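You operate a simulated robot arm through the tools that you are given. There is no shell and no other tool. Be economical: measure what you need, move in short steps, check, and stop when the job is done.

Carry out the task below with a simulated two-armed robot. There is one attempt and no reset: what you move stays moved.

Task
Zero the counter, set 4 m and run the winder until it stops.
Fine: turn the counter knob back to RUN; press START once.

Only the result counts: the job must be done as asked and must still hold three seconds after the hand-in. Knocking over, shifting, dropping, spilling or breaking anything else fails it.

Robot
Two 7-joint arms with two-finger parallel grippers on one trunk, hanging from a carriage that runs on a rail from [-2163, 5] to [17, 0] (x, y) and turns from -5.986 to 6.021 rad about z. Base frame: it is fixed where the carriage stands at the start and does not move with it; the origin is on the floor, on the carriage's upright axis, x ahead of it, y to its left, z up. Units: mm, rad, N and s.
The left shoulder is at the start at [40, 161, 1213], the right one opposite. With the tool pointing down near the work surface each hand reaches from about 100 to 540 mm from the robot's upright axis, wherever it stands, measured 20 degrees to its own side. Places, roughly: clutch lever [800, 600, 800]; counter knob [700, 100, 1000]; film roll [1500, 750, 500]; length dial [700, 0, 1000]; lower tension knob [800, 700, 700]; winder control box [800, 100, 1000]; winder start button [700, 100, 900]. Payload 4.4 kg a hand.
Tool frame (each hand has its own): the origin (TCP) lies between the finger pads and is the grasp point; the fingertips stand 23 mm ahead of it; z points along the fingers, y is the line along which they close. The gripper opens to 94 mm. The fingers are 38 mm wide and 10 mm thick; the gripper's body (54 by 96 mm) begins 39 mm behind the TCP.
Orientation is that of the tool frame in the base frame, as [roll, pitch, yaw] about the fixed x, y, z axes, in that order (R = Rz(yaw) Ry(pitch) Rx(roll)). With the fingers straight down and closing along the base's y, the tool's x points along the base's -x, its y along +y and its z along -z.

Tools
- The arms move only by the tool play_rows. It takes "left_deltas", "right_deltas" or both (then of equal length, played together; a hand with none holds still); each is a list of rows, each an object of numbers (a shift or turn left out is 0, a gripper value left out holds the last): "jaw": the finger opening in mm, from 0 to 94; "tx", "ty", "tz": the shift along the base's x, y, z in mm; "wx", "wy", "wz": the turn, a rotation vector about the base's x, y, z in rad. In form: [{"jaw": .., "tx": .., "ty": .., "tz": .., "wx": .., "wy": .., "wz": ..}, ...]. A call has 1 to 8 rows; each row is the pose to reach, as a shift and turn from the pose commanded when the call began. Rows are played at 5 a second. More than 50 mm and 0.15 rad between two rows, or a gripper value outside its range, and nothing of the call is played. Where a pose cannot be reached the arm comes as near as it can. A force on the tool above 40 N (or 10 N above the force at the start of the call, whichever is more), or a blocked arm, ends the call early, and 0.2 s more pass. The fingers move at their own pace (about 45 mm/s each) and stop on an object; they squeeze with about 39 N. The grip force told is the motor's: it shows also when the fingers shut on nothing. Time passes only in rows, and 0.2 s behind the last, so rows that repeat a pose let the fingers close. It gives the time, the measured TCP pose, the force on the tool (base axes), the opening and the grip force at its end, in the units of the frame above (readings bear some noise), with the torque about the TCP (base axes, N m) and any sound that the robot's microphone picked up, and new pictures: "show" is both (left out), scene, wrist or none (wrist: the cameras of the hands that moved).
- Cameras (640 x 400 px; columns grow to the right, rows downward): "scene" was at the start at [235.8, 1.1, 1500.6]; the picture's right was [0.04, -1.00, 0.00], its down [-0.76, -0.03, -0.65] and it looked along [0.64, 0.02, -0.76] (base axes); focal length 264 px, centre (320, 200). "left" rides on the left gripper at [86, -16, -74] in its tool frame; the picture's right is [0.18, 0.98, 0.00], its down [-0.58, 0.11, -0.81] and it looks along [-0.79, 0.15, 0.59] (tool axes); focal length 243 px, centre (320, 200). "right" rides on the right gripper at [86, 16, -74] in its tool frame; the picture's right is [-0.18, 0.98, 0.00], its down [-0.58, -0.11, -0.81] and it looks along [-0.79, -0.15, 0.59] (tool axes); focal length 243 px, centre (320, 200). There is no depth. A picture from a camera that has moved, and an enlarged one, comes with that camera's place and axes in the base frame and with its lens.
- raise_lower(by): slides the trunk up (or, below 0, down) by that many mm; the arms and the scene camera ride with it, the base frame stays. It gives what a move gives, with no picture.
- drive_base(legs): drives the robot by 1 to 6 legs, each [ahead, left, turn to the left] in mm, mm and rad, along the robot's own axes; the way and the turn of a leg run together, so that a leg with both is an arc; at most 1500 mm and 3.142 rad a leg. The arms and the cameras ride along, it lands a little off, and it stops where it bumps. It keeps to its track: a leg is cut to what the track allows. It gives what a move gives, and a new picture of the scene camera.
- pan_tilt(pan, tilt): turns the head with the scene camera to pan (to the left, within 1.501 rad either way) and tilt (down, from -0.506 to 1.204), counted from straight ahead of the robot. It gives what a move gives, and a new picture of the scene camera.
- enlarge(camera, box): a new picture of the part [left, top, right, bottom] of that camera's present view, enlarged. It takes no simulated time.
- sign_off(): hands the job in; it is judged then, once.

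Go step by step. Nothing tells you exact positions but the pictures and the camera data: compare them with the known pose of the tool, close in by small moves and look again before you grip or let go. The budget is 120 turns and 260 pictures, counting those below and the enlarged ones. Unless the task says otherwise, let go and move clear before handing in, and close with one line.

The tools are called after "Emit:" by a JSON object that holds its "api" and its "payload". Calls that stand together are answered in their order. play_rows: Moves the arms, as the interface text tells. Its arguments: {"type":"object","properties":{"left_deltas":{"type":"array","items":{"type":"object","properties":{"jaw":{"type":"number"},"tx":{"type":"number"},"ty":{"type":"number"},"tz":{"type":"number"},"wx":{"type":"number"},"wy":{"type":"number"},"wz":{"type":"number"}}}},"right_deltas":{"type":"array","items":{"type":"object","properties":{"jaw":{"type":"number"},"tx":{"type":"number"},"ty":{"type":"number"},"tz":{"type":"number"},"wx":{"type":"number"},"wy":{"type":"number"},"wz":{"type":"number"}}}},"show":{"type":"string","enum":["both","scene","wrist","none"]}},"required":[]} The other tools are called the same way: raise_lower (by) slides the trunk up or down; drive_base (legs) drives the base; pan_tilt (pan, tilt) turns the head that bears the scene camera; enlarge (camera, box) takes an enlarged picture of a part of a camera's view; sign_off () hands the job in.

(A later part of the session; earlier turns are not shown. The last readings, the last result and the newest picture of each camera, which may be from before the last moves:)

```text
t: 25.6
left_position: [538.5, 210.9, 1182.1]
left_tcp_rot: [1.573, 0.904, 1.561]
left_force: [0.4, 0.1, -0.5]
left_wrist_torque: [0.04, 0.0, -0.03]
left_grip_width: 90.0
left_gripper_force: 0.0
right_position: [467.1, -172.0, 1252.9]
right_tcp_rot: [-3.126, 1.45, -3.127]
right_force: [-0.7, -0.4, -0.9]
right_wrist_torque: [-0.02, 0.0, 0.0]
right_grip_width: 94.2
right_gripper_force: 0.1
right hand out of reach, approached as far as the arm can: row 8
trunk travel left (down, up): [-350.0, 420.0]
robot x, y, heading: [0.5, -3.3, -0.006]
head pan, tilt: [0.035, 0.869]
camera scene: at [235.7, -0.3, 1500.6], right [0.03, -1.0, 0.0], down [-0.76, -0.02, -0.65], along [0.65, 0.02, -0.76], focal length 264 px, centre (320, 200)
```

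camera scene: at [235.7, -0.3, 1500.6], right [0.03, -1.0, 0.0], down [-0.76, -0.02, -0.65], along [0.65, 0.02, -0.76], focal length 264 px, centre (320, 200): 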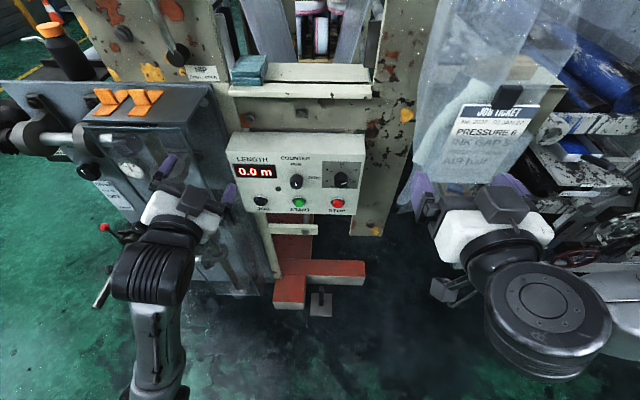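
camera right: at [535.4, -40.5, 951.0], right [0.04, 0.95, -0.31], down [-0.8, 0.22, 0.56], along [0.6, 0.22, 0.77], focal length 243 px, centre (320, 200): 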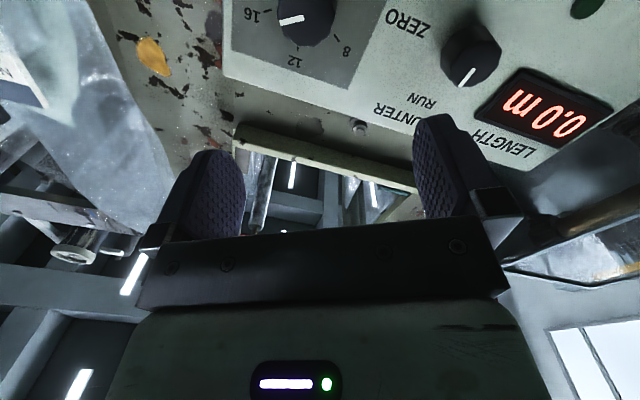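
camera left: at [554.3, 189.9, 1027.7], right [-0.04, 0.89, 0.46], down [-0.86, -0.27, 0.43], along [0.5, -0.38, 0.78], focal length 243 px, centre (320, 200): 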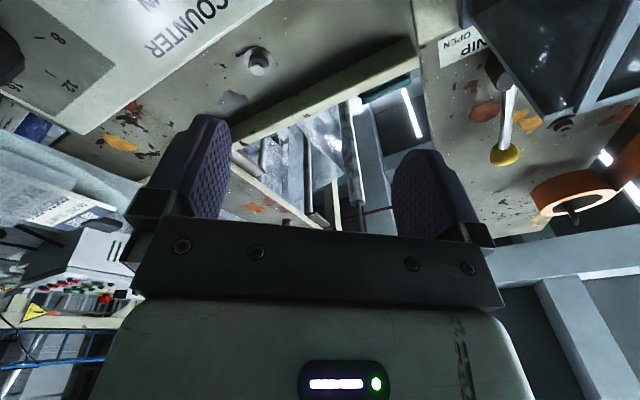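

Right hand parked. Now I'll move the left hand in front of the dial.

Emit:
{"api": "play_rows", "payload": {"left_deltas": [{"jaw": 66, "tx": 12, "ty": -30, "tz": -22}, {"tx": 25, "ty": -62, "tz": -44}, {"tx": 37, "ty": -94, "tz": -66}, {"tx": 50, "ty": -126, "tz": -88}, {"tx": 62, "ty": -158, "tz": -110}, {"tx": 75, "ty": -190, "tz": -132}, {"tx": 88, "ty": -222, "tz": -155}, {"tx": 100, "ty": -254, "tz": -178}]}}

```text
t: 27.4
left_position: [651.2, 45.9, 958.0]
left_tcp_rot: [1.578, 0.722, 1.628]
left_force: [-0.1, -0.6, 0.6]
left_wrist_torque: [0.0, 0.02, 0.0]
left_grip_width: 66.1
left_gripper_force: 0.1
right_position: [466.6, -170.8, 1254.1]
right_tcp_rot: [-3.131, 1.448, -3.132]
right_force: [-0.5, -1.0, 0.4]
right_wrist_torque: [0.01, 0.0, 0.05]
right_grip_width: 94.0
right_gripper_force: 0.1
trunk travel left (down, up): [-350.0, 420.0]
robot x, y, heading: [-1.8, 5.0, -0.002]
head pan, tilt: [0.035, 0.869]
stopped in row 8 (left hand): the arm was blocked; the commanded pose is now the measured one
camera scene: at [236.1, -0.1, 1500.7], right [0.03, -1.0, 0.0], down [-0.76, -0.02, -0.65], along [0.65, 0.02, -0.76], focal length 264 px, centre (320, 200)
camera left: at [571.9, 94.6, 889.6], right [-0.04, 0.79, 0.62], down [-0.78, -0.41, 0.47], along [0.62, -0.46, 0.63], focal length 243 px, centre (320, 200)
```

scene: 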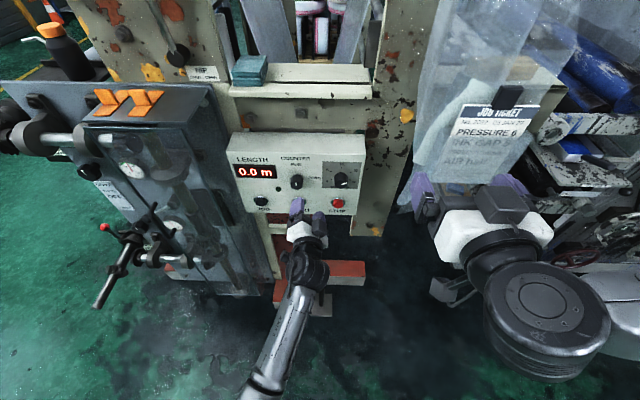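
left: 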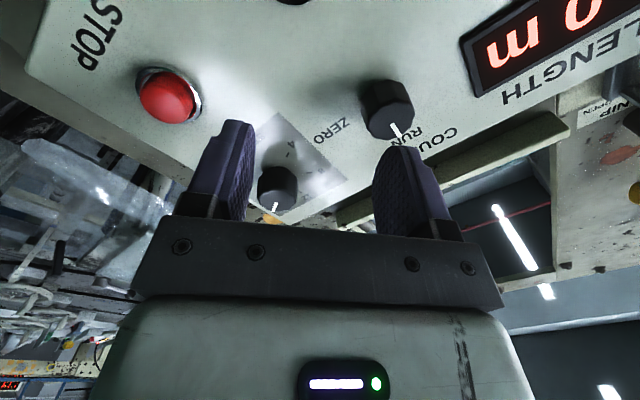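

The left upper arm meets the trunk when reaching across. I'll back the left hand off, then turn the robot to the right so the panel lies straight ahead of the left shoulder. I'll check the right side first.

Emit:
{"api": "play_rows", "payload": {"left_deltas": [{"tx": -10, "ty": 20, "tz": 22}, {"tx": -25, "ty": 50, "tz": 50}, {"tx": -40, "ty": 80, "tz": 80}, {"tx": -60, "ty": 110, "tz": 110}, {"tx": -80, "ty": 125, "tz": 140}, {"tx": -110, "ty": 140, "tz": 180}], "show": "none"}}

Emit:
{"api": "pan_tilt", "payload": {"pan": -1.2, "tilt": 0.7}}

```text
refused: row 6 steps farther than a row can; nothing moved
```

```text
t: 28.8
left_position: [650.9, 44.5, 957.3]
left_tcp_rot: [1.579, 0.724, 1.63]
left_force: [0.6, -0.2, 0.6]
left_wrist_torque: [0.02, -0.04, -0.01]
left_grip_width: 65.7
left_gripper_force: 0.0
right_position: [466.6, -172.1, 1252.8]
right_tcp_rot: [-3.132, 1.447, -3.134]
right_force: [0.3, 0.3, 0.0]
right_wrist_torque: [0.0, 0.01, 0.02]
right_grip_width: 94.2
right_gripper_force: 0.0
trunk travel left (down, up): [-350.0, 420.0]
robot x, y, heading: [-1.6, 3.8, -0.003]
head pan, tilt: [-1.201, 0.7]
camera scene: at [189.2, -81.7, 1514.4], right [-0.93, -0.36, 0.0], down [-0.23, 0.6, -0.76], along [0.27, -0.71, -0.64], focal length 264 px, centre (320, 200)
```

scene: 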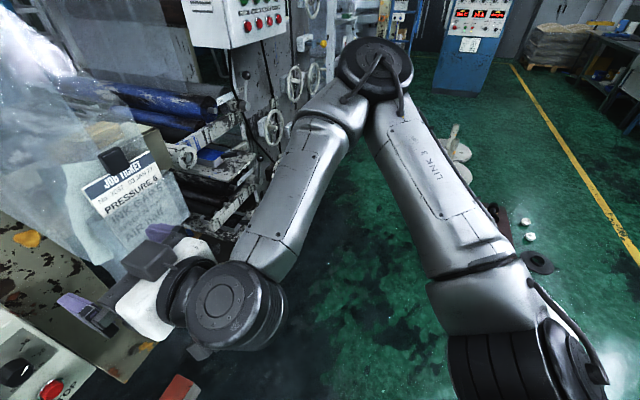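

The right side is clear for a clockwise turn. I'll retract the left hand, then turn.

Emit:
{"api": "play_rows", "payload": {"left_deltas": [{"tx": -10, "ty": 20, "tz": 22}, {"tx": -25, "ty": 45, "tz": 50}, {"tx": -40, "ty": 70, "tz": 80}, {"tx": -60, "ty": 95, "tz": 110}, {"tx": -80, "ty": 115, "tz": 135}, {"tx": -105, "ty": 130, "tz": 160}], "show": "none"}}

Emit:
{"api": "drive_base", "payload": {"legs": [[0, 0, -0.33]]}}

Emit:
{"api": "pan_tilt", "payload": {"pan": 0.36, "tilt": 0.87}}

```text
t: 30.2
left_position: [545.6, 174.9, 1117.1]
left_tcp_rot: [1.581, 0.724, 1.629]
left_force: [0.5, -0.1, -0.4]
left_wrist_torque: [0.01, 0.01, 0.0]
left_grip_width: 65.8
left_gripper_force: 0.0
right_position: [466.4, -170.4, 1253.0]
right_tcp_rot: [-3.136, 1.447, -3.134]
right_force: [-0.4, 0.1, 0.0]
right_wrist_torque: [-0.01, 0.01, 0.0]
right_grip_width: 94.1
right_gripper_force: 0.0
trunk travel left (down, up): [-350.0, 420.0]
robot x, y, heading: [3.4, -2.0, -0.006]
head pan, tilt: [-1.201, 0.7]
```

```text
t: 31.7
left_position: [571.3, -11.4, 1117.7]
left_tcp_rot: [1.58, 0.724, 1.301]
left_force: [0.1, -0.5, -0.1]
left_wrist_torque: [-0.01, -0.04, 0.01]
left_grip_width: 65.9
left_gripper_force: 0.1
right_position: [387.3, -312.9, 1251.8]
right_tcp_rot: [-3.132, 1.445, 2.824]
right_force: [0.7, -0.6, -0.6]
right_wrist_torque: [0.02, 0.01, 0.0]
right_grip_width: 94.2
right_gripper_force: 0.1
trunk travel left (down, up): [-350.0, 420.0]
robot x, y, heading: [4.5, 0.9, -0.335]
head pan, tilt: [-1.201, 0.7]
camera scene: at [153.0, -139.1, 1514.5], right [-1.0, -0.04, 0.0], down [-0.02, 0.64, -0.77], along [0.03, -0.76, -0.64], focal length 264 px, centre (320, 200)
```

scene: 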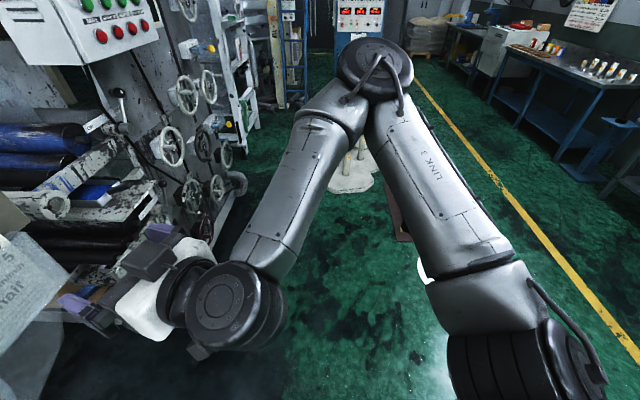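

```text
t: 33.3
left_position: [571.0, -10.6, 1118.0]
left_tcp_rot: [1.58, 0.725, 1.3]
left_force: [-0.1, -0.6, -0.3]
left_wrist_torque: [-0.02, -0.01, -0.02]
left_grip_width: 65.8
left_gripper_force: 0.1
right_position: [386.2, -312.7, 1253.1]
right_tcp_rot: [-3.134, 1.448, 2.823]
right_force: [0.5, 0.0, -0.2]
right_wrist_torque: [-0.04, -0.03, 0.01]
right_grip_width: 94.1
right_gripper_force: 0.1
trunk travel left (down, up): [-350.0, 420.0]
robot x, y, heading: [3.1, -0.4, -0.331]
head pan, tilt: [0.36, 0.869]
camera scene: at [227.1, -52.0, 1500.7], right [0.03, -1.0, 0.0], down [-0.76, -0.02, -0.65], along [0.65, 0.02, -0.76], focal length 264 px, centre (320, 200)
```

scene: 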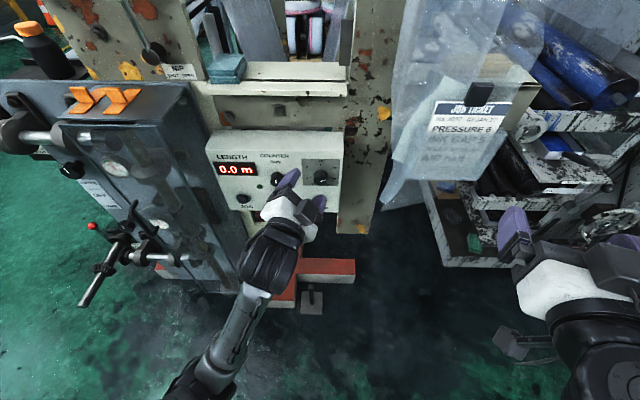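

Turned. Next I'll square the left tool to the panel (wz +0.277) and move it in front of the dial.

Emit:
{"api": "play_rows", "payload": {"left_deltas": [{"wz": 0.07, "tx": 8, "ty": -8, "tz": -25}, {"wz": 0.14, "tx": 20, "ty": -16, "tz": -50}, {"wz": 0.21, "tx": 35, "ty": -24, "tz": -75}, {"wz": 0.277, "tx": 50, "ty": -31, "tz": -95}, {"wz": 0.277, "tx": 69, "ty": -31, "tz": -115}], "show": "none"}}

Emit:
{"api": "play_rows", "payload": {"left_deltas": [{"wx": 0.14}, {"wx": 0.28}, {"wx": 0.42}, {"wx": 0.56}, {"wx": 0.7}, {"wx": 0.84}, {"wx": 0.98}, {"wx": 1.12}]}}

```text
t: 34.5
left_position: [640.6, -41.1, 1001.5]
left_tcp_rot: [1.579, 0.725, 1.577]
left_force: [0.6, -0.7, -0.4]
left_wrist_torque: [0.01, -0.02, -0.03]
left_grip_width: 66.1
left_gripper_force: 0.2
right_position: [387.0, -312.6, 1253.0]
right_tcp_rot: [-3.137, 1.448, 2.818]
right_force: [0.2, 0.4, 0.1]
right_wrist_torque: [-0.01, -0.01, 0.0]
right_grip_width: 94.2
right_gripper_force: 0.0
trunk travel left (down, up): [-350.0, 420.0]
robot x, y, heading: [1.9, -1.8, -0.333]
head pan, tilt: [0.36, 0.869]
```

```text
t: 36.3
left_position: [641.1, -40.9, 1002.7]
left_tcp_rot: [1.574, -0.398, 1.574]
left_force: [0.8, -0.2, 0.8]
left_wrist_torque: [-0.01, 0.0, 0.0]
left_grip_width: 66.2
left_gripper_force: 0.1
right_position: [386.2, -311.6, 1253.6]
right_tcp_rot: [-3.132, 1.448, 2.822]
right_force: [1.4, -0.2, 0.2]
right_wrist_torque: [0.01, 0.02, -0.01]
right_grip_width: 94.2
right_gripper_force: 0.1
trunk travel left (down, up): [-350.0, 420.0]
robot x, y, heading: [-2.8, -0.1, -0.333]
head pan, tilt: [0.36, 0.869]
camera scene: at [227.2, -51.9, 1500.7], right [0.03, -1.0, 0.0], down [-0.76, -0.02, -0.65], along [0.65, 0.02, -0.76], focal length 264 px, centre (320, 200)
camera left: at [564.6, 43.7, 1021.7], right [0.0, -0.21, 0.98], down [-0.8, -0.58, -0.12], along [0.6, -0.78, -0.17], focal length 243 px, centre (320, 200)
```

scene: 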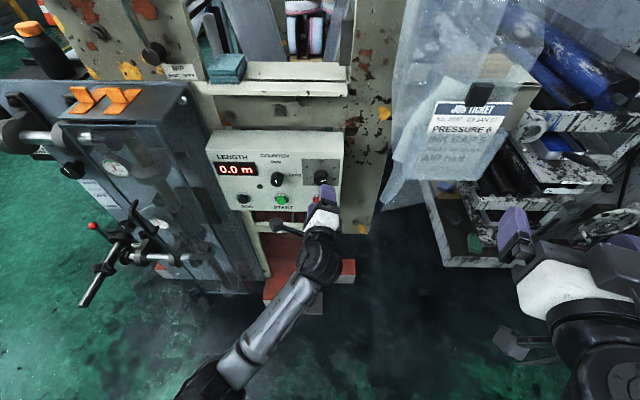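
left: 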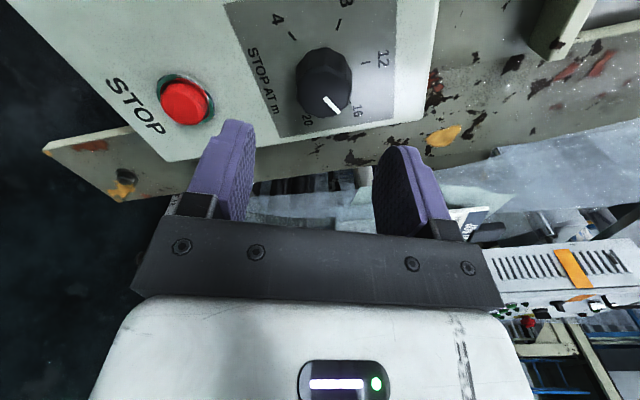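

Excellent view of the dial. I'll enlarge it to read the pointer and the scale.

Emit:
{"api": "enlarge", "payload": {"camera": "left", "box": [220, 0, 420, 150]}}

```text
2.67 times, centred on (320, 75) of left
camera zoom: at [564.6, 43.7, 1021.7], right [0.0, -0.21, 0.98], down [-0.8, -0.58, -0.12], along [0.6, -0.78, -0.17], focal length 647 px, centre (320, 533)
```

zoom: 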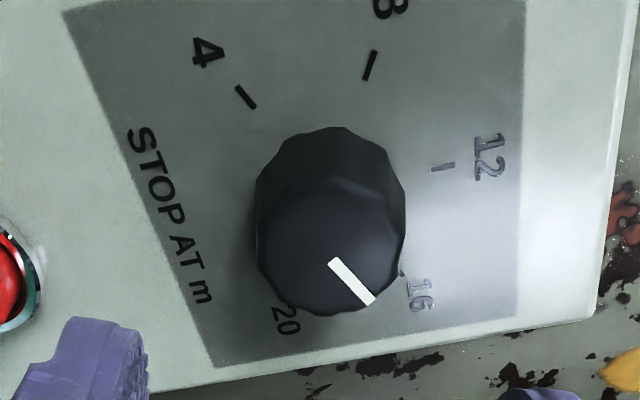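

The pointer sits at ~60° (16 m), with 4 m at -120°, so it needs about 180° counter-clockwise. I'll advance and grip.

Emit:
{"api": "play_rows", "payload": {"left_deltas": [{"tx": 20, "ty": -1, "tz": 1}, {"tx": 40, "ty": -1, "tz": 1}, {"tx": 56, "ty": -1, "tz": 1}, {"tx": 69, "ty": -1, "tz": 1}, {"tx": 69, "ty": -1, "tz": 1, "jaw": 0}, {"tx": 69, "ty": -1, "tz": 1}, {"tx": 69, "ty": -1, "tz": 1}, {"tx": 69, "ty": -1, "tz": 1}]}}

```text
t: 38.1
left_position: [711.5, -42.1, 1002.2]
left_tcp_rot: [1.573, -0.396, 1.577]
left_force: [0.0, 0.3, -1.0]
left_wrist_torque: [-0.03, 0.04, -0.02]
left_grip_width: 37.1
left_gripper_force: 44.7
right_position: [386.1, -313.8, 1253.2]
right_tcp_rot: [-3.133, 1.446, 2.822]
right_force: [-0.2, 0.2, 0.8]
right_wrist_torque: [-0.04, 0.01, 0.0]
right_grip_width: 94.1
right_gripper_force: 0.1
trunk travel left (down, up): [-350.0, 420.0]
robot x, y, heading: [0.8, -1.1, -0.334]
head pan, tilt: [0.36, 0.869]
camera scene: at [227.1, -52.0, 1500.7], right [0.03, -1.0, 0.0], down [-0.76, -0.02, -0.65], along [0.65, 0.02, -0.76], focal length 264 px, centre (320, 200)
camera left: at [635.2, 42.9, 1022.7], right [0.0, -0.21, 0.98], down [-0.8, -0.58, -0.12], along [0.6, -0.78, -0.17], focal length 243 px, centre (320, 200)
```

scene: 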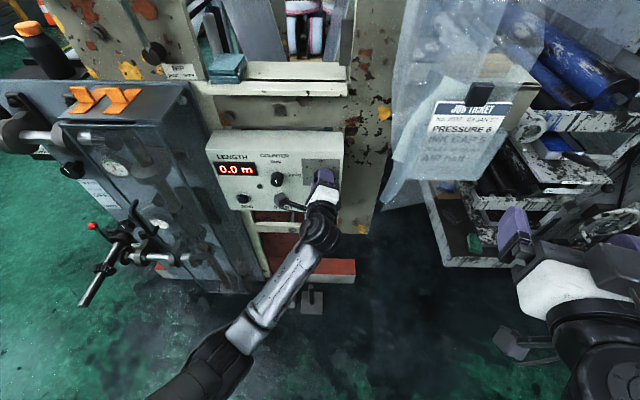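
left: 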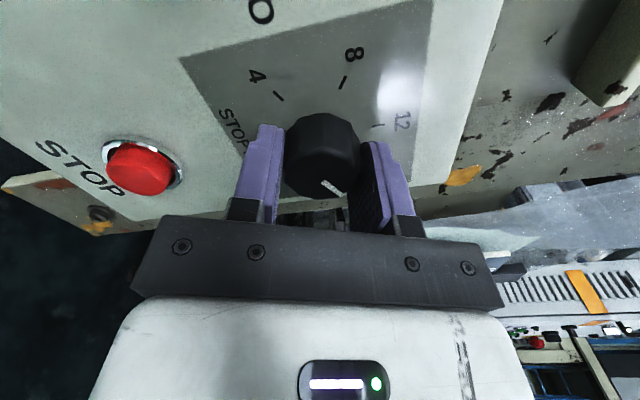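

Good centred grip at 37 mm with no side load. I'll turn counter-clockwise 1.12 rad first.

Emit:
{"api": "play_rows", "payload": {"left_deltas": [{"wx": -0.14}, {"wx": -0.28}, {"wx": -0.42}, {"wx": -0.56}, {"wx": -0.7}, {"wx": -0.84}, {"wx": -0.98}, {"wx": -1.12}]}}

```text
t: 39.9
left_position: [711.1, -41.7, 1008.0]
left_tcp_rot: [1.572, 0.727, 1.571]
left_force: [-7.8, 6.2, 27.4]
left_wrist_torque: [0.13, -0.07, 0.9]
left_grip_width: 37.2
left_gripper_force: 44.6
right_position: [388.4, -311.4, 1254.3]
right_tcp_rot: [-3.14, 1.449, 2.811]
right_force: [0.2, 0.3, -0.2]
right_wrist_torque: [0.01, 0.01, 0.02]
right_grip_width: 93.9
right_gripper_force: 0.0
trunk travel left (down, up): [-350.0, 420.0]
robot x, y, heading: [-0.3, -1.3, -0.336]
head pan, tilt: [0.36, 0.869]
camera scene: at [227.9, -51.2, 1501.2], right [0.03, -1.0, 0.0], down [-0.76, -0.02, -0.65], along [0.65, 0.02, -0.76], focal length 264 px, centre (320, 200)
camera left: at [635.7, 11.9, 938.3], right [0.0, 0.79, 0.61], down [-0.81, -0.36, 0.47], along [0.59, -0.49, 0.64], focal length 243 px, centre (320, 200)
```

scene: 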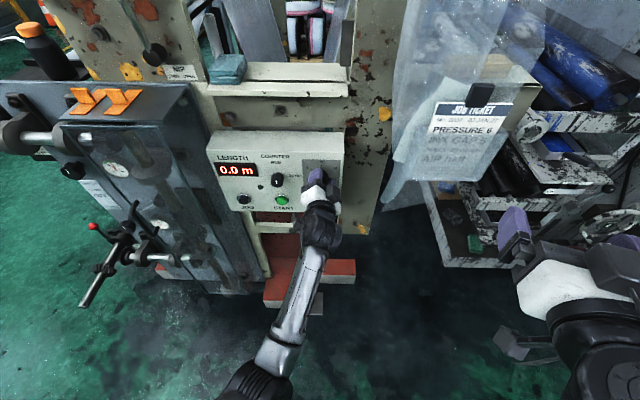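
left: 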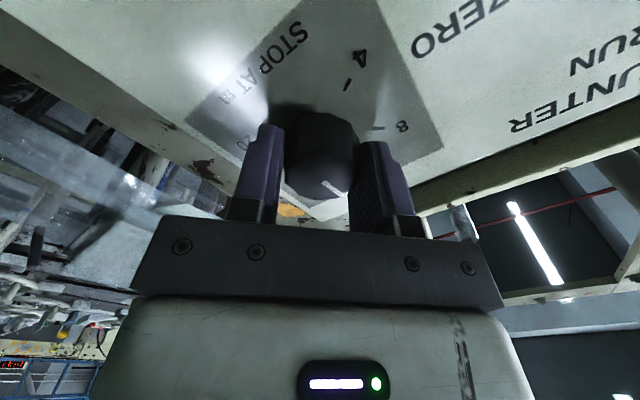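

The knob followed, but a vertical load has built up. I'll release, back off and inspect.

Emit:
{"api": "play_rows", "payload": {"left_deltas": [{"jaw": 66}, {"jaw": 66}, {"tx": -15}, {"tx": -30}, {"tx": -50}, {"tx": -70}]}}

Emit:
{"api": "enlarge", "payload": {"camera": "left", "box": [200, 0, 460, 160]}}

```text
t: 41.5
left_position: [669.7, -23.6, 1070.8]
left_tcp_rot: [1.408, 0.708, 1.495]
left_force: [0.2, 0.0, -0.1]
left_wrist_torque: [-0.02, -0.02, -0.04]
left_grip_width: 66.0
left_gripper_force: 0.0
right_position: [385.7, -312.6, 1254.0]
right_tcp_rot: [-3.133, 1.449, 2.82]
right_force: [-0.4, -0.1, -0.1]
right_wrist_torque: [-0.01, 0.0, 0.0]
right_grip_width: 94.3
right_gripper_force: 0.1
trunk travel left (down, up): [-350.0, 420.0]
robot x, y, heading: [-0.6, 0.2, -0.333]
head pan, tilt: [0.36, 0.869]
stopped in row 6 (left hand): the arm was blocked; the commanded pose is now the measured one
camera scene: at [227.2, -51.7, 1500.7], right [0.03, -1.0, 0.0], down [-0.76, -0.02, -0.65], along [0.65, 0.02, -0.76], focal length 264 px, centre (320, 200)
camera left: at [602.2, 28.8, 993.3], right [-0.1, 0.78, 0.62], down [-0.85, -0.39, 0.36], along [0.52, -0.49, 0.7], focal length 243 px, centre (320, 200)
```

scene: 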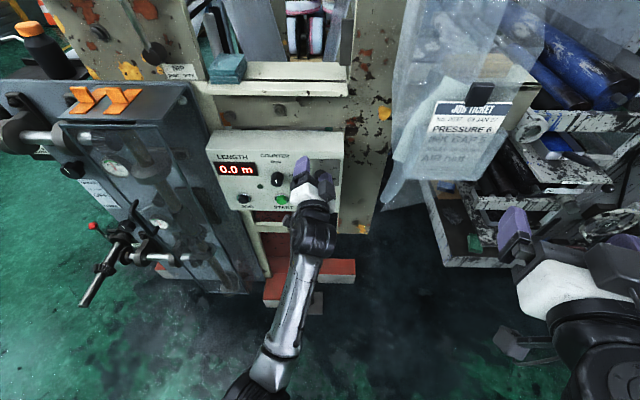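
left: 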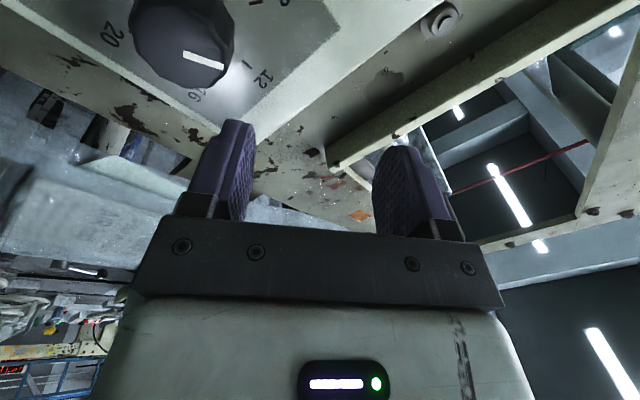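

```text
2.46 times, centred on (330, 80) of left
camera zoom: at [602.2, 28.8, 993.3], right [-0.1, 0.78, 0.62], down [-0.85, -0.39, 0.36], along [0.52, -0.49, 0.7], focal length 597 px, centre (295, 495)
```

zoom: 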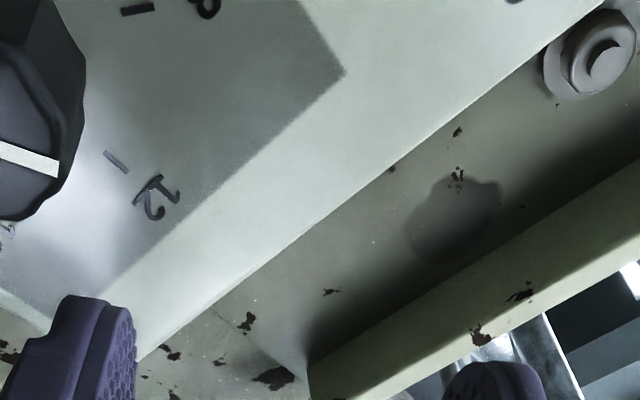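

The dial moved to about 12, but the arm gets blocked again after ~1.1 rad of roll and eases when the hand rises. Lowering the trunk should relieve that, so I'll free the hand and lower it.

Emit:
{"api": "play_rows", "payload": {"left_deltas": [{"wx": 0.1, "tx": -5, "tz": 10}, {"wx": 0.2, "tx": -15, "tz": 25}, {"wx": 0.3, "tx": -25, "tz": 45}, {"wx": 0.4, "tx": -45, "tz": 65}, {"wx": 0.5, "tx": -65, "tz": 85}, {"wx": 0.5, "tx": -85, "tz": 100}], "show": "none"}}

Emit:
{"api": "raise_lower", "payload": {"by": -120}}

Emit:
{"api": "pan_tilt", "payload": {"pan": 0.36, "tilt": 0.87}}

```text
t: 42.9
left_position: [581.0, -25.4, 1169.0]
left_tcp_rot: [1.453, 0.212, 1.511]
left_force: [-0.8, -0.5, 0.5]
left_wrist_torque: [0.02, 0.01, 0.05]
left_grip_width: 65.9
left_gripper_force: 0.0
right_position: [385.7, -313.2, 1254.7]
right_tcp_rot: [-3.129, 1.448, 2.824]
right_force: [0.0, -0.3, -0.1]
right_wrist_torque: [0.04, -0.01, 0.02]
right_grip_width: 93.9
right_gripper_force: 0.0
trunk travel left (down, up): [-350.0, 420.0]
robot x, y, heading: [0.0, -1.4, -0.337]
head pan, tilt: [0.36, 0.869]
```

```text
t: 44.4
left_position: [582.2, -25.7, 1049.9]
left_tcp_rot: [1.45, 0.212, 1.51]
left_force: [0.4, 0.2, -0.6]
left_wrist_torque: [-0.02, 0.04, -0.04]
left_grip_width: 65.8
left_gripper_force: 0.0
right_position: [386.9, -313.2, 1133.6]
right_tcp_rot: [-3.132, 1.45, 2.822]
right_force: [-0.6, -0.1, 0.1]
right_wrist_torque: [-0.04, 0.0, 0.04]
right_grip_width: 94.3
right_gripper_force: 0.1
trunk travel left (down, up): [-230.0, 540.0]
robot x, y, heading: [-0.5, -0.3, -0.338]
head pan, tilt: [0.36, 0.869]
```

```text
t: 45.0
left_position: [582.3, -25.3, 1047.7]
left_tcp_rot: [1.45, 0.212, 1.512]
left_force: [-0.5, -0.9, -0.5]
left_wrist_torque: [0.01, -0.03, 0.0]
left_grip_width: 66.0
left_gripper_force: 0.0
right_position: [386.1, -312.5, 1133.6]
right_tcp_rot: [-3.133, 1.448, 2.822]
right_force: [-0.3, -1.6, 0.8]
right_wrist_torque: [0.0, 0.02, 0.0]
right_grip_width: 94.0
right_gripper_force: 0.1
trunk travel left (down, up): [-230.0, 540.0]
robot x, y, heading: [1.2, 1.4, -0.33]
head pan, tilt: [0.36, 0.869]
camera scene: at [227.2, -52.0, 1380.7], right [0.03, -1.0, 0.0], down [-0.76, -0.02, -0.65], along [0.65, 0.02, -0.76], focal length 264 px, centre (320, 200)
```

scene: 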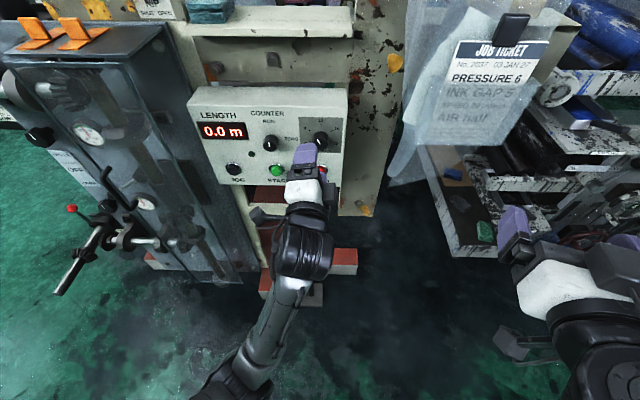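

Now square the tool, go in front of the dial, and test the roll range in free air.

Emit:
{"api": "play_rows", "payload": {"left_deltas": [{"tx": 15, "ty": -5, "tz": -15, "wy": 0.04, "wz": 0.012}, {"tx": 30, "ty": -10, "tz": -30, "wy": 0.08, "wz": 0.024}, {"tx": 45, "ty": -17, "tz": -45, "wy": 0.118, "wz": 0.035}, {"tx": 60, "ty": -17, "tz": -45, "wy": 0.118, "wz": 0.035}], "show": "none"}}

Emit:
{"api": "play_rows", "payload": {"left_deltas": [{"wx": -0.14}, {"wx": -0.28}, {"wx": -0.42}, {"wx": -0.56}, {"wx": -0.7}, {"wx": -0.84}, {"wx": -0.98}, {"wx": -1.12}]}}

```text
t: 46.0
left_position: [642.2, -43.1, 1004.5]
left_tcp_rot: [1.571, 0.215, 1.574]
left_force: [0.0, -0.4, 0.1]
left_wrist_torque: [0.0, 0.02, 0.01]
left_grip_width: 66.3
left_gripper_force: 0.1
right_position: [386.7, -312.9, 1133.7]
right_tcp_rot: [-3.136, 1.447, 2.818]
right_force: [0.4, -0.1, 0.9]
right_wrist_torque: [0.0, 0.05, -0.05]
right_grip_width: 93.9
right_gripper_force: 0.0
trunk travel left (down, up): [-230.0, 540.0]
robot x, y, heading: [1.5, 1.9, -0.334]
head pan, tilt: [0.36, 0.869]
```

```text
t: 47.7
left_position: [660.8, -0.5, 999.0]
left_tcp_rot: [1.472, 1.106, 1.536]
left_force: [-0.4, 0.4, -0.7]
left_wrist_torque: [0.02, 0.02, 0.01]
left_grip_width: 66.0
left_gripper_force: 0.0
right_position: [386.2, -314.2, 1134.0]
right_tcp_rot: [-3.13, 1.449, 2.823]
right_force: [0.6, 0.2, -0.3]
right_wrist_torque: [0.02, 0.03, -0.01]
right_grip_width: 93.8
right_gripper_force: 0.0
trunk travel left (down, up): [-230.0, 540.0]
robot x, y, heading: [1.8, -2.3, -0.335]
head pan, tilt: [0.36, 0.869]
stopped in row 8 (left hand): the arm was blocked; the commanded pose is now the measured one
camera scene: at [227.2, -52.0, 1380.7], right [0.03, -1.0, 0.0], down [-0.76, -0.02, -0.65], along [0.65, 0.02, -0.76], focal length 264 px, centre (320, 200)
camera left: at [587.4, 19.7, 911.9], right [-0.07, 0.96, 0.27], down [-0.82, -0.21, 0.53], along [0.57, -0.19, 0.8], focal length 243 px, centre (320, 200)
```

scene: 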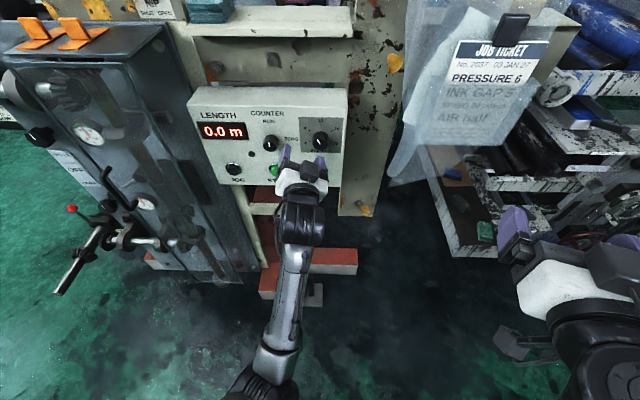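
left: 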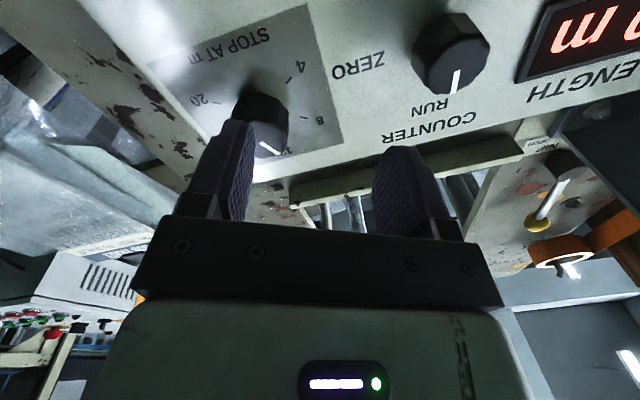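

Rolls below ~0.6 are where the arm jams, so I'll work in a higher roll range. Testing how far it goes upward in free air.

Emit:
{"api": "play_rows", "payload": {"left_deltas": [{"wx": 0.14, "tx": -10}, {"wx": 0.28, "ty": -8, "tx": -18}, {"wx": 0.42, "ty": -16, "tx": -18}, {"wx": 0.56, "ty": -25, "tx": -18}, {"wx": 0.7, "ty": -33, "tx": -18}, {"wx": 0.84, "ty": -42, "tx": -18, "tz": 4}, {"wx": 0.98, "ty": -42, "tx": -18, "tz": 4}, {"wx": 1.12, "ty": -42, "tx": -18, "tz": 4}], "show": "none"}}

Emit:
{"api": "play_rows", "payload": {"left_deltas": [{"wx": 0.14}, {"wx": 0.28}, {"wx": 0.42}, {"wx": 0.56}, {"wx": 0.7}, {"wx": 0.84}, {"wx": 0.98}, {"wx": 1.12}]}}

```text
t: 49.5
left_position: [642.2, -42.8, 1001.5]
left_tcp_rot: [1.503, -0.013, 1.557]
left_force: [0.6, 0.1, 0.1]
left_wrist_torque: [-0.02, -0.01, -0.02]
left_grip_width: 66.2
left_gripper_force: 0.2
right_position: [386.1, -313.0, 1132.7]
right_tcp_rot: [-3.133, 1.448, 2.821]
right_force: [-0.2, 1.1, 0.7]
right_wrist_torque: [0.02, 0.0, 0.01]
right_grip_width: 94.1
right_gripper_force: 0.0
trunk travel left (down, up): [-230.0, 540.0]
robot x, y, heading: [0.3, -0.5, -0.334]
head pan, tilt: [0.36, 0.869]
```

```text
t: 51.3
left_position: [641.1, -41.9, 1002.9]
left_tcp_rot: [1.532, -1.133, 1.539]
left_force: [0.6, 0.2, 0.4]
left_wrist_torque: [0.0, 0.01, 0.0]
left_grip_width: 66.0
left_gripper_force: 0.1
right_position: [386.4, -312.8, 1133.1]
right_tcp_rot: [-3.136, 1.448, 2.822]
right_force: [0.1, -1.1, 0.3]
right_wrist_torque: [-0.01, 0.02, -0.01]
right_grip_width: 94.1
right_gripper_force: 0.1
trunk travel left (down, up): [-230.0, 540.0]
robot x, y, heading: [-0.0, -0.4, -0.332]
head pan, tilt: [0.36, 0.869]
camera scene: at [227.4, -51.7, 1380.7], right [0.03, -1.0, 0.0], down [-0.76, -0.02, -0.65], along [0.65, 0.02, -0.76], focal length 264 px, centre (320, 200)
camera left: at [568.5, 13.7, 1073.1], right [-0.06, -0.81, 0.58], down [-0.82, -0.29, -0.49], along [0.57, -0.51, -0.65], focal length 243 px, centre (320, 200)
```

scene: 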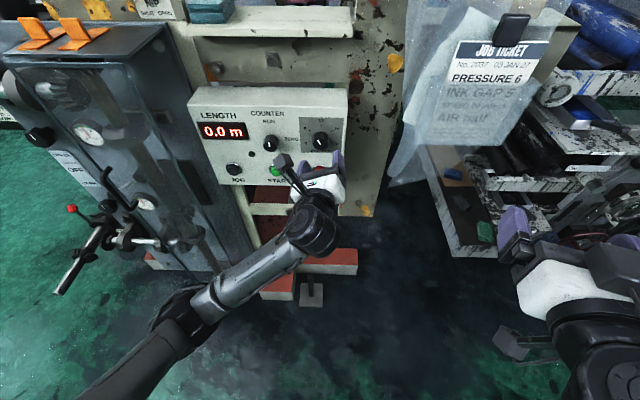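
left: 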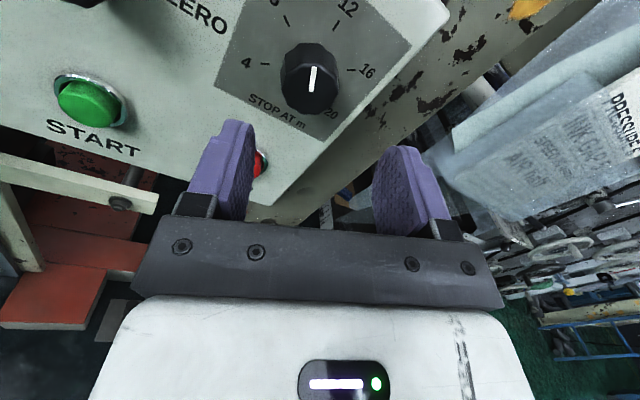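

It rolls freely to ~2.7 rad. I'll square the tool, and read the pointer.

Emit:
{"api": "play_rows", "payload": {"left_deltas": [{"wz": 0.067, "wy": 0.016, "tz": 1}, {"wz": 0.067, "wy": 0.016, "tz": 1}], "show": "none"}}

Emit:
{"api": "enlarge", "payload": {"camera": "left", "box": [210, 0, 410, 150]}}

```text
t: 51.9
left_position: [641.7, -42.0, 1003.9]
left_tcp_rot: [1.57, -1.131, 1.575]
left_force: [0.0, 0.6, -0.2]
left_wrist_torque: [0.0, 0.05, 0.03]
left_grip_width: 66.1
left_gripper_force: 0.1
right_position: [385.5, -312.1, 1133.0]
right_tcp_rot: [-3.136, 1.447, 2.818]
right_force: [0.6, 0.4, 0.6]
right_wrist_torque: [-0.02, -0.03, 0.0]
right_grip_width: 94.0
right_gripper_force: 0.0
trunk travel left (down, up): [-230.0, 540.0]
robot x, y, heading: [1.1, 3.6, -0.335]
head pan, tilt: [0.36, 0.869]
```

```text
2.67 times, centred on (310, 75) of left
camera zoom: at [565.7, 8.8, 1075.2], right [0.0, -0.81, 0.58], down [-0.81, -0.35, -0.48], along [0.59, -0.47, -0.65], focal length 647 px, centre (347, 533)
```

zoom: 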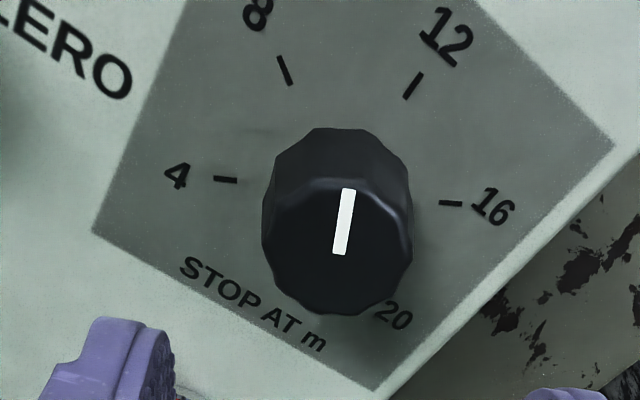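

Refined dial axis is y≈-39, z≈1005, with ticks at exactly ±60° and ±120°. The pointer is at about -26°, so ~94° more counter-clockwise. I'll grip centred and turn 1.12 rad.

Emit:
{"api": "play_rows", "payload": {"left_deltas": [{"tx": 20, "ty": 3, "tz": 1.5}, {"tx": 40, "ty": 3, "tz": 1.5}, {"tx": 56, "ty": 3, "tz": 1.5}, {"tx": 69, "ty": 3, "tz": 1.5}, {"tx": 69, "ty": 3, "tz": 1.5, "jaw": 0}, {"tx": 69, "ty": 3, "tz": 1.5}, {"tx": 69, "ty": 3, "tz": 1.5}, {"tx": 69, "ty": 3, "tz": 1.5}], "show": "wrist"}}

Emit:
{"api": "play_rows", "payload": {"left_deltas": [{"wx": -0.14}, {"wx": -0.28}, {"wx": -0.42}, {"wx": -0.56}, {"wx": -0.7}, {"wx": -0.84}, {"wx": -0.98}, {"wx": -1.12}], "show": "wrist"}}

```text
t: 53.7
left_position: [710.7, -40.1, 1003.9]
left_tcp_rot: [1.57, -1.13, 1.573]
left_force: [1.9, 2.7, -4.8]
left_wrist_torque: [-0.01, -0.12, 0.07]
left_grip_width: 37.2
left_gripper_force: 45.3
right_position: [386.6, -312.7, 1133.7]
right_tcp_rot: [-3.136, 1.447, 2.822]
right_force: [0.2, 0.4, -1.2]
right_wrist_torque: [-0.01, 0.04, -0.02]
right_grip_width: 94.0
right_gripper_force: 0.0
trunk travel left (down, up): [-230.0, 540.0]
robot x, y, heading: [-0.6, -2.3, -0.334]
head pan, tilt: [0.36, 0.869]
camera left: at [635.9, 11.7, 1075.5], right [0.0, -0.81, 0.58], down [-0.81, -0.35, -0.48], along [0.59, -0.47, -0.65], focal length 243 px, centre (320, 200)
```

left: 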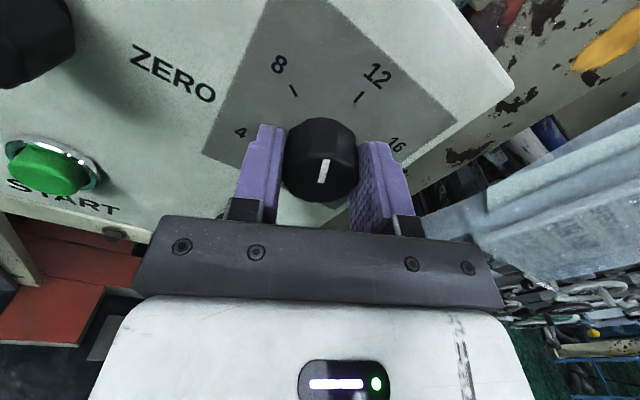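

```text
t: 55.5
left_position: [711.1, -40.4, 1005.8]
left_tcp_rot: [1.569, -0.008, 1.572]
left_force: [9.4, -1.0, -7.5]
left_wrist_torque: [-0.04, 0.27, -0.01]
left_grip_width: 37.0
left_gripper_force: 44.6
right_position: [386.8, -312.0, 1133.3]
right_tcp_rot: [-3.135, 1.448, 2.819]
right_force: [0.1, -0.4, -0.2]
right_wrist_torque: [0.03, -0.01, -0.04]
right_grip_width: 93.8
right_gripper_force: 0.0
trunk travel left (down, up): [-230.0, 540.0]
robot x, y, heading: [1.6, -2.5, -0.334]
head pan, tilt: [0.36, 0.869]
camera left: at [635.8, 46.0, 990.0], right [0.0, 0.18, 0.98], down [-0.81, -0.58, 0.1], along [0.59, -0.79, 0.14], focal length 243 px, centre (320, 200)
```

left: 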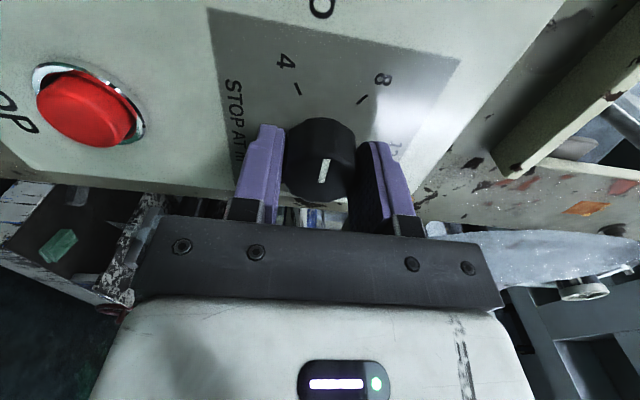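

No slip: it's at about -91° now. About 29° more, going in smaller steps.

Emit:
{"api": "play_rows", "payload": {"left_deltas": [{"wx": -0.08}, {"wx": -0.16}, {"wx": -0.24}, {"wx": -0.32}], "show": "none"}}

```text
t: 56.5
left_position: [712.1, -41.2, 1005.6]
left_tcp_rot: [1.569, 0.31, 1.573]
left_force: [6.9, 0.0, -6.2]
left_wrist_torque: [0.03, 0.34, 0.51]
left_grip_width: 36.8
left_gripper_force: 45.1
right_position: [386.9, -313.7, 1133.7]
right_tcp_rot: [-3.134, 1.448, 2.82]
right_force: [-0.6, -1.0, -0.2]
right_wrist_torque: [-0.01, 0.0, 0.01]
right_grip_width: 93.9
right_gripper_force: 0.1
trunk travel left (down, up): [-230.0, 540.0]
robot x, y, heading: [-3.5, 0.3, -0.332]
head pan, tilt: [0.36, 0.869]
```

Emit:
{"api": "play_rows", "payload": {"left_deltas": [{"wx": -0.06}, {"wx": -0.12}, {"wx": -0.19}, {"wx": -0.19}], "show": "wrist"}}

Emit:
{"api": "enlarge", "payload": {"camera": "left", "box": [220, 30, 420, 230]}}

```text
t: 57.5
left_position: [711.0, -40.5, 1005.2]
left_tcp_rot: [1.569, 0.502, 1.57]
left_force: [5.9, 1.2, -3.0]
left_wrist_torque: [0.06, 0.32, 0.55]
left_grip_width: 37.2
left_gripper_force: 45.5
right_position: [387.8, -312.2, 1134.4]
right_tcp_rot: [-3.134, 1.448, 2.822]
right_force: [-1.0, -0.2, 0.1]
right_wrist_torque: [0.02, 0.0, -0.01]
right_grip_width: 94.1
right_gripper_force: 0.1
trunk travel left (down, up): [-230.0, 540.0]
robot x, y, heading: [0.4, -2.4, -0.332]
head pan, tilt: [0.36, 0.869]
camera left: at [635.9, 27.7, 950.4], right [0.0, 0.63, 0.77], down [-0.81, -0.46, 0.37], along [0.59, -0.62, 0.51], focal length 243 px, centre (320, 200)
```

left: 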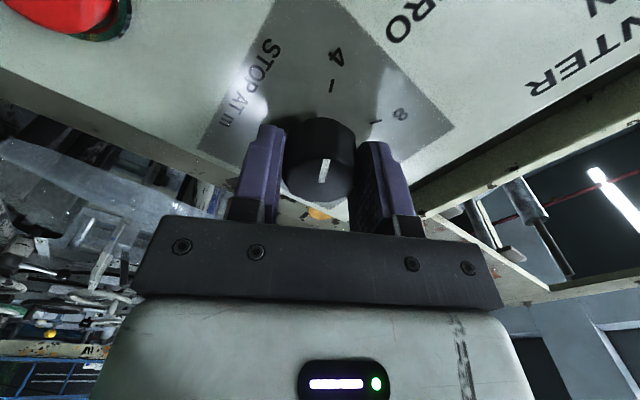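

```text
2.00 times, centred on (320, 130) of left
camera zoom: at [635.9, 27.7, 950.4], right [0.0, 0.63, 0.77], down [-0.81, -0.46, 0.37], along [0.59, -0.62, 0.51], focal length 485 px, centre (320, 340)
```

zoom: 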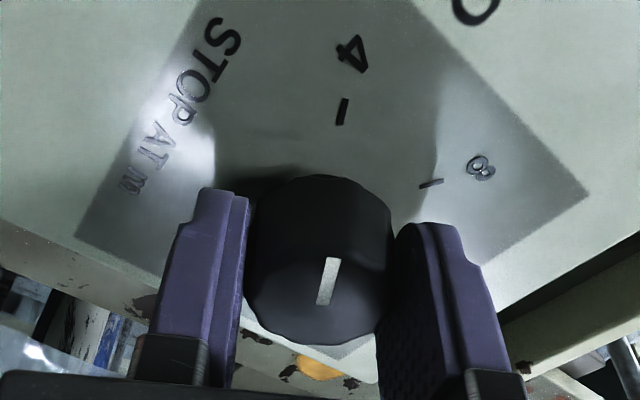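

The pointer measures ≈ -121°, right on the 4 tick. I'll open fully while holding still, then back straight off with some positive roll.

Emit:
{"api": "play_rows", "payload": {"left_deltas": [{"jaw": 74}, {"jaw": 74}, {"jaw": 74}, {"wx": 0.1}, {"wx": 0.2, "tx": -10}, {"wx": 0.3, "tx": -30}, {"wx": 0.4, "tx": -50}, {"wx": 0.5, "tx": -70}], "show": "wrist"}}

Emit:
{"api": "enlarge", "payload": {"camera": "left", "box": [210, 0, 410, 150]}}

Emit:
{"api": "enlarge", "payload": {"camera": "scene", "box": [180, 70, 380, 195]}}

```text
t: 59.3
left_position: [639.6, -41.7, 1004.2]
left_tcp_rot: [1.571, -0.002, 1.571]
left_force: [-0.2, -0.7, 0.2]
left_wrist_torque: [-0.03, 0.0, -0.01]
left_grip_width: 74.0
left_gripper_force: 0.0
right_position: [385.4, -312.2, 1133.0]
right_tcp_rot: [-3.131, 1.446, 2.821]
right_force: [0.3, 0.4, 0.7]
right_wrist_torque: [0.03, 0.0, -0.02]
right_grip_width: 94.0
right_gripper_force: 0.1
trunk travel left (down, up): [-230.0, 540.0]
robot x, y, heading: [2.1, -1.5, -0.333]
head pan, tilt: [0.36, 0.869]
camera left: at [563.8, 46.2, 988.3], right [0.0, 0.18, 0.98], down [-0.81, -0.58, 0.11], along [0.59, -0.79, 0.15], focal length 243 px, centre (320, 200)
```

left: 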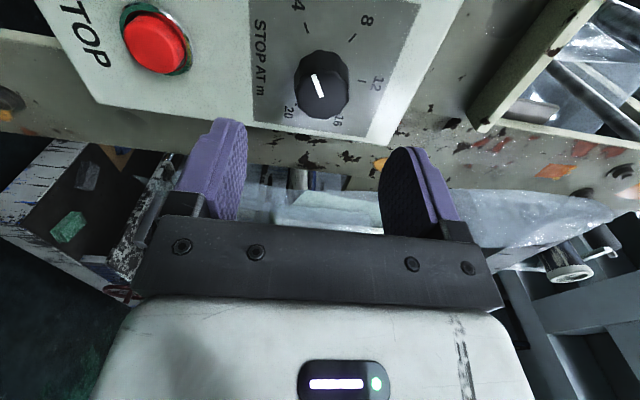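

```text
2.67 times, centred on (310, 75) of left
camera zoom: at [563.8, 46.2, 988.3], right [0.0, 0.18, 0.98], down [-0.81, -0.58, 0.11], along [0.59, -0.79, 0.15], focal length 647 px, centre (347, 533)
```

zoom: 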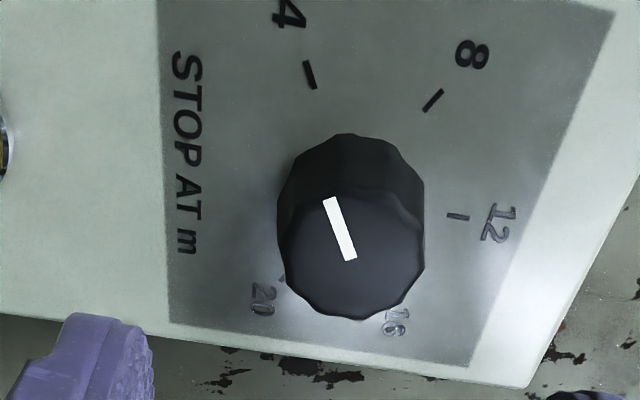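

```text
3.20 times, centred on (280, 132) of scene
camera zoom: at [226.8, -51.9, 1380.6], right [0.03, -1.0, 0.0], down [-0.76, -0.02, -0.65], along [0.64, 0.02, -0.76], focal length 844 px, centre (448, 416)
```

zoom: 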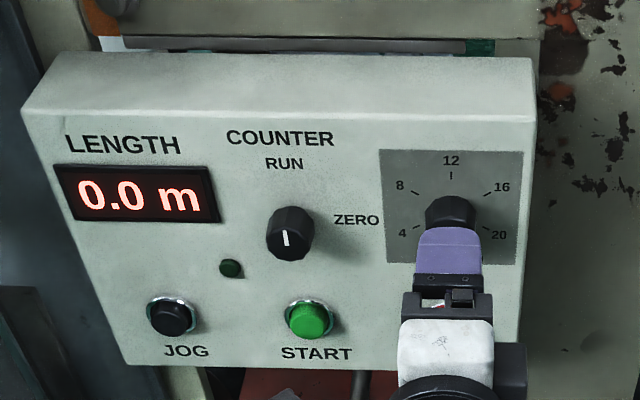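

The dial is close to 4. I'll enlarge more to measure its angle precisely.

Emit:
{"api": "enlarge", "payload": {"camera": "left", "box": [280, 15, 364, 67]}}

Emit:
{"api": "enlarge", "payload": {"camera": "left", "box": [280, 65, 364, 117]}}

```text
7.62 times, centred on (322, 41) of left
camera zoom: at [563.8, 46.2, 988.3], right [0.0, 0.18, 0.98], down [-0.81, -0.58, 0.11], along [0.59, -0.79, 0.15], focal length 1848 px, centre (305, 1411)
```

zoom: 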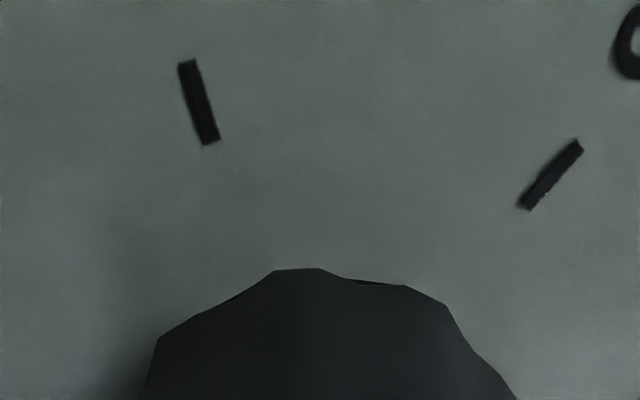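

```text
7.62 times, centred on (322, 91) of left
camera zoom: at [563.8, 46.2, 988.3], right [0.0, 0.18, 0.98], down [-0.81, -0.58, 0.11], along [0.59, -0.79, 0.15], focal length 1848 px, centre (305, 1030)
```

zoom: 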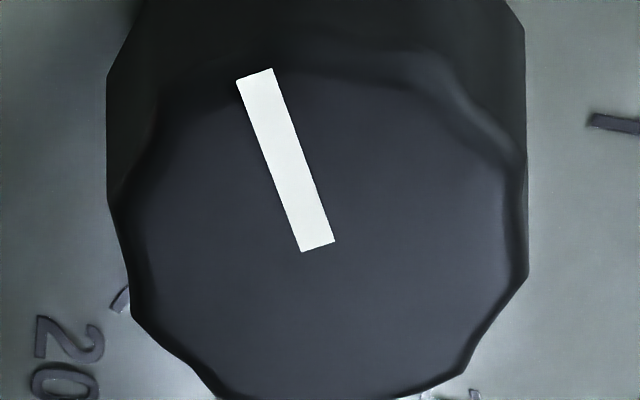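

The pointer reads about -120° within a couple of degrees. I'll move the hand clear toward START with the fingers closed, then check the dial from the scene camera as well.

Emit:
{"api": "play_rows", "payload": {"left_deltas": [{"jaw": 0, "ty": 20, "tz": -15, "tx": -10}, {"ty": 40, "tz": -30, "tx": -10}, {"ty": 60, "tz": -48, "tx": -10}, {"ty": 80, "tz": -68, "tx": -10}, {"ty": 100, "tz": -90, "tx": -10}, {"ty": 119, "tz": -112, "tx": -10}], "show": "wrist"}}

Emit:
{"api": "enlarge", "payload": {"camera": "scene", "box": [295, 110, 351, 145]}}

Emit:
{"api": "enlarge", "payload": {"camera": "scene", "box": [240, 120, 320, 190]}}

```text
t: 60.7
left_position: [628.9, 81.6, 893.7]
left_tcp_rot: [1.57, -0.001, 1.573]
left_force: [-0.3, 0.0, -0.6]
left_wrist_torque: [0.04, -0.06, -0.01]
left_grip_width: 0.0
left_gripper_force: 39.2
right_position: [385.9, -313.2, 1132.8]
right_tcp_rot: [-3.135, 1.447, 2.818]
right_force: [0.8, -0.3, -0.1]
right_wrist_torque: [-0.01, 0.01, -0.02]
right_grip_width: 93.9
right_gripper_force: 0.1
trunk travel left (down, up): [-230.0, 540.0]
robot x, y, heading: [0.3, -2.1, -0.338]
head pan, tilt: [0.36, 0.869]
camera left: at [554.2, 168.5, 876.8], right [0.0, 0.18, 0.98], down [-0.81, -0.58, 0.11], along [0.59, -0.79, 0.15], focal length 243 px, centre (320, 200)
```

left: 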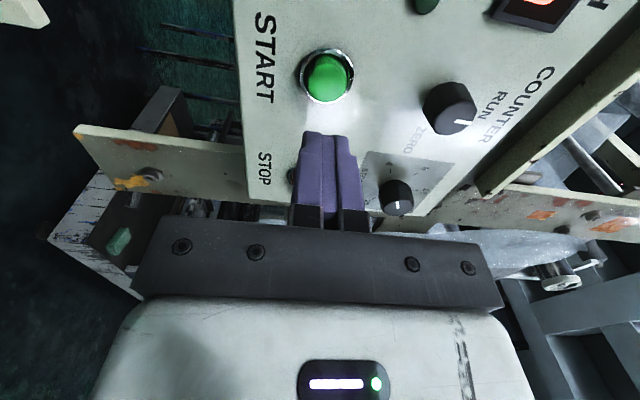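

```text
11.43 times, centred on (323, 128) of scene
camera zoom: at [226.7, -51.5, 1380.6], right [0.03, -1.0, 0.0], down [-0.76, -0.02, -0.65], along [0.64, 0.02, -0.76], focal length 3014 px, centre (286, 1029)
```

zoom: 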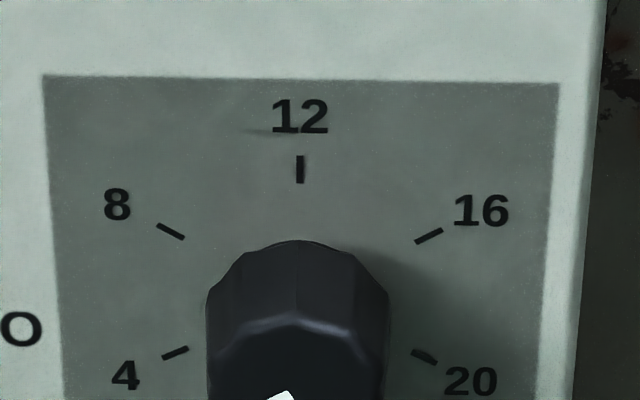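

```text
5.71 times, centred on (280, 155) of scene
camera zoom: at [226.7, -51.5, 1380.6], right [0.03, -1.0, 0.0], down [-0.76, -0.02, -0.65], along [0.64, 0.02, -0.76], focal length 1507 px, centre (549, 457)
```

zoom: 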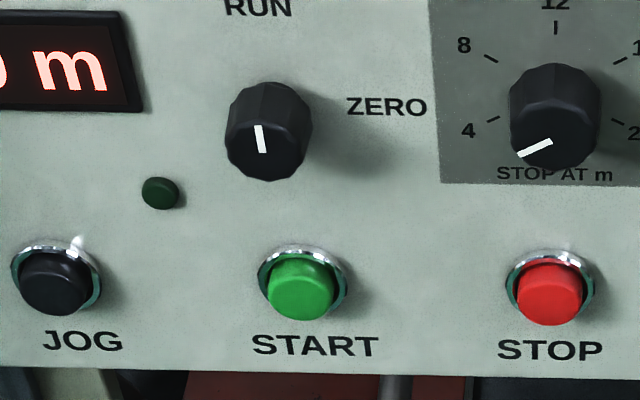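

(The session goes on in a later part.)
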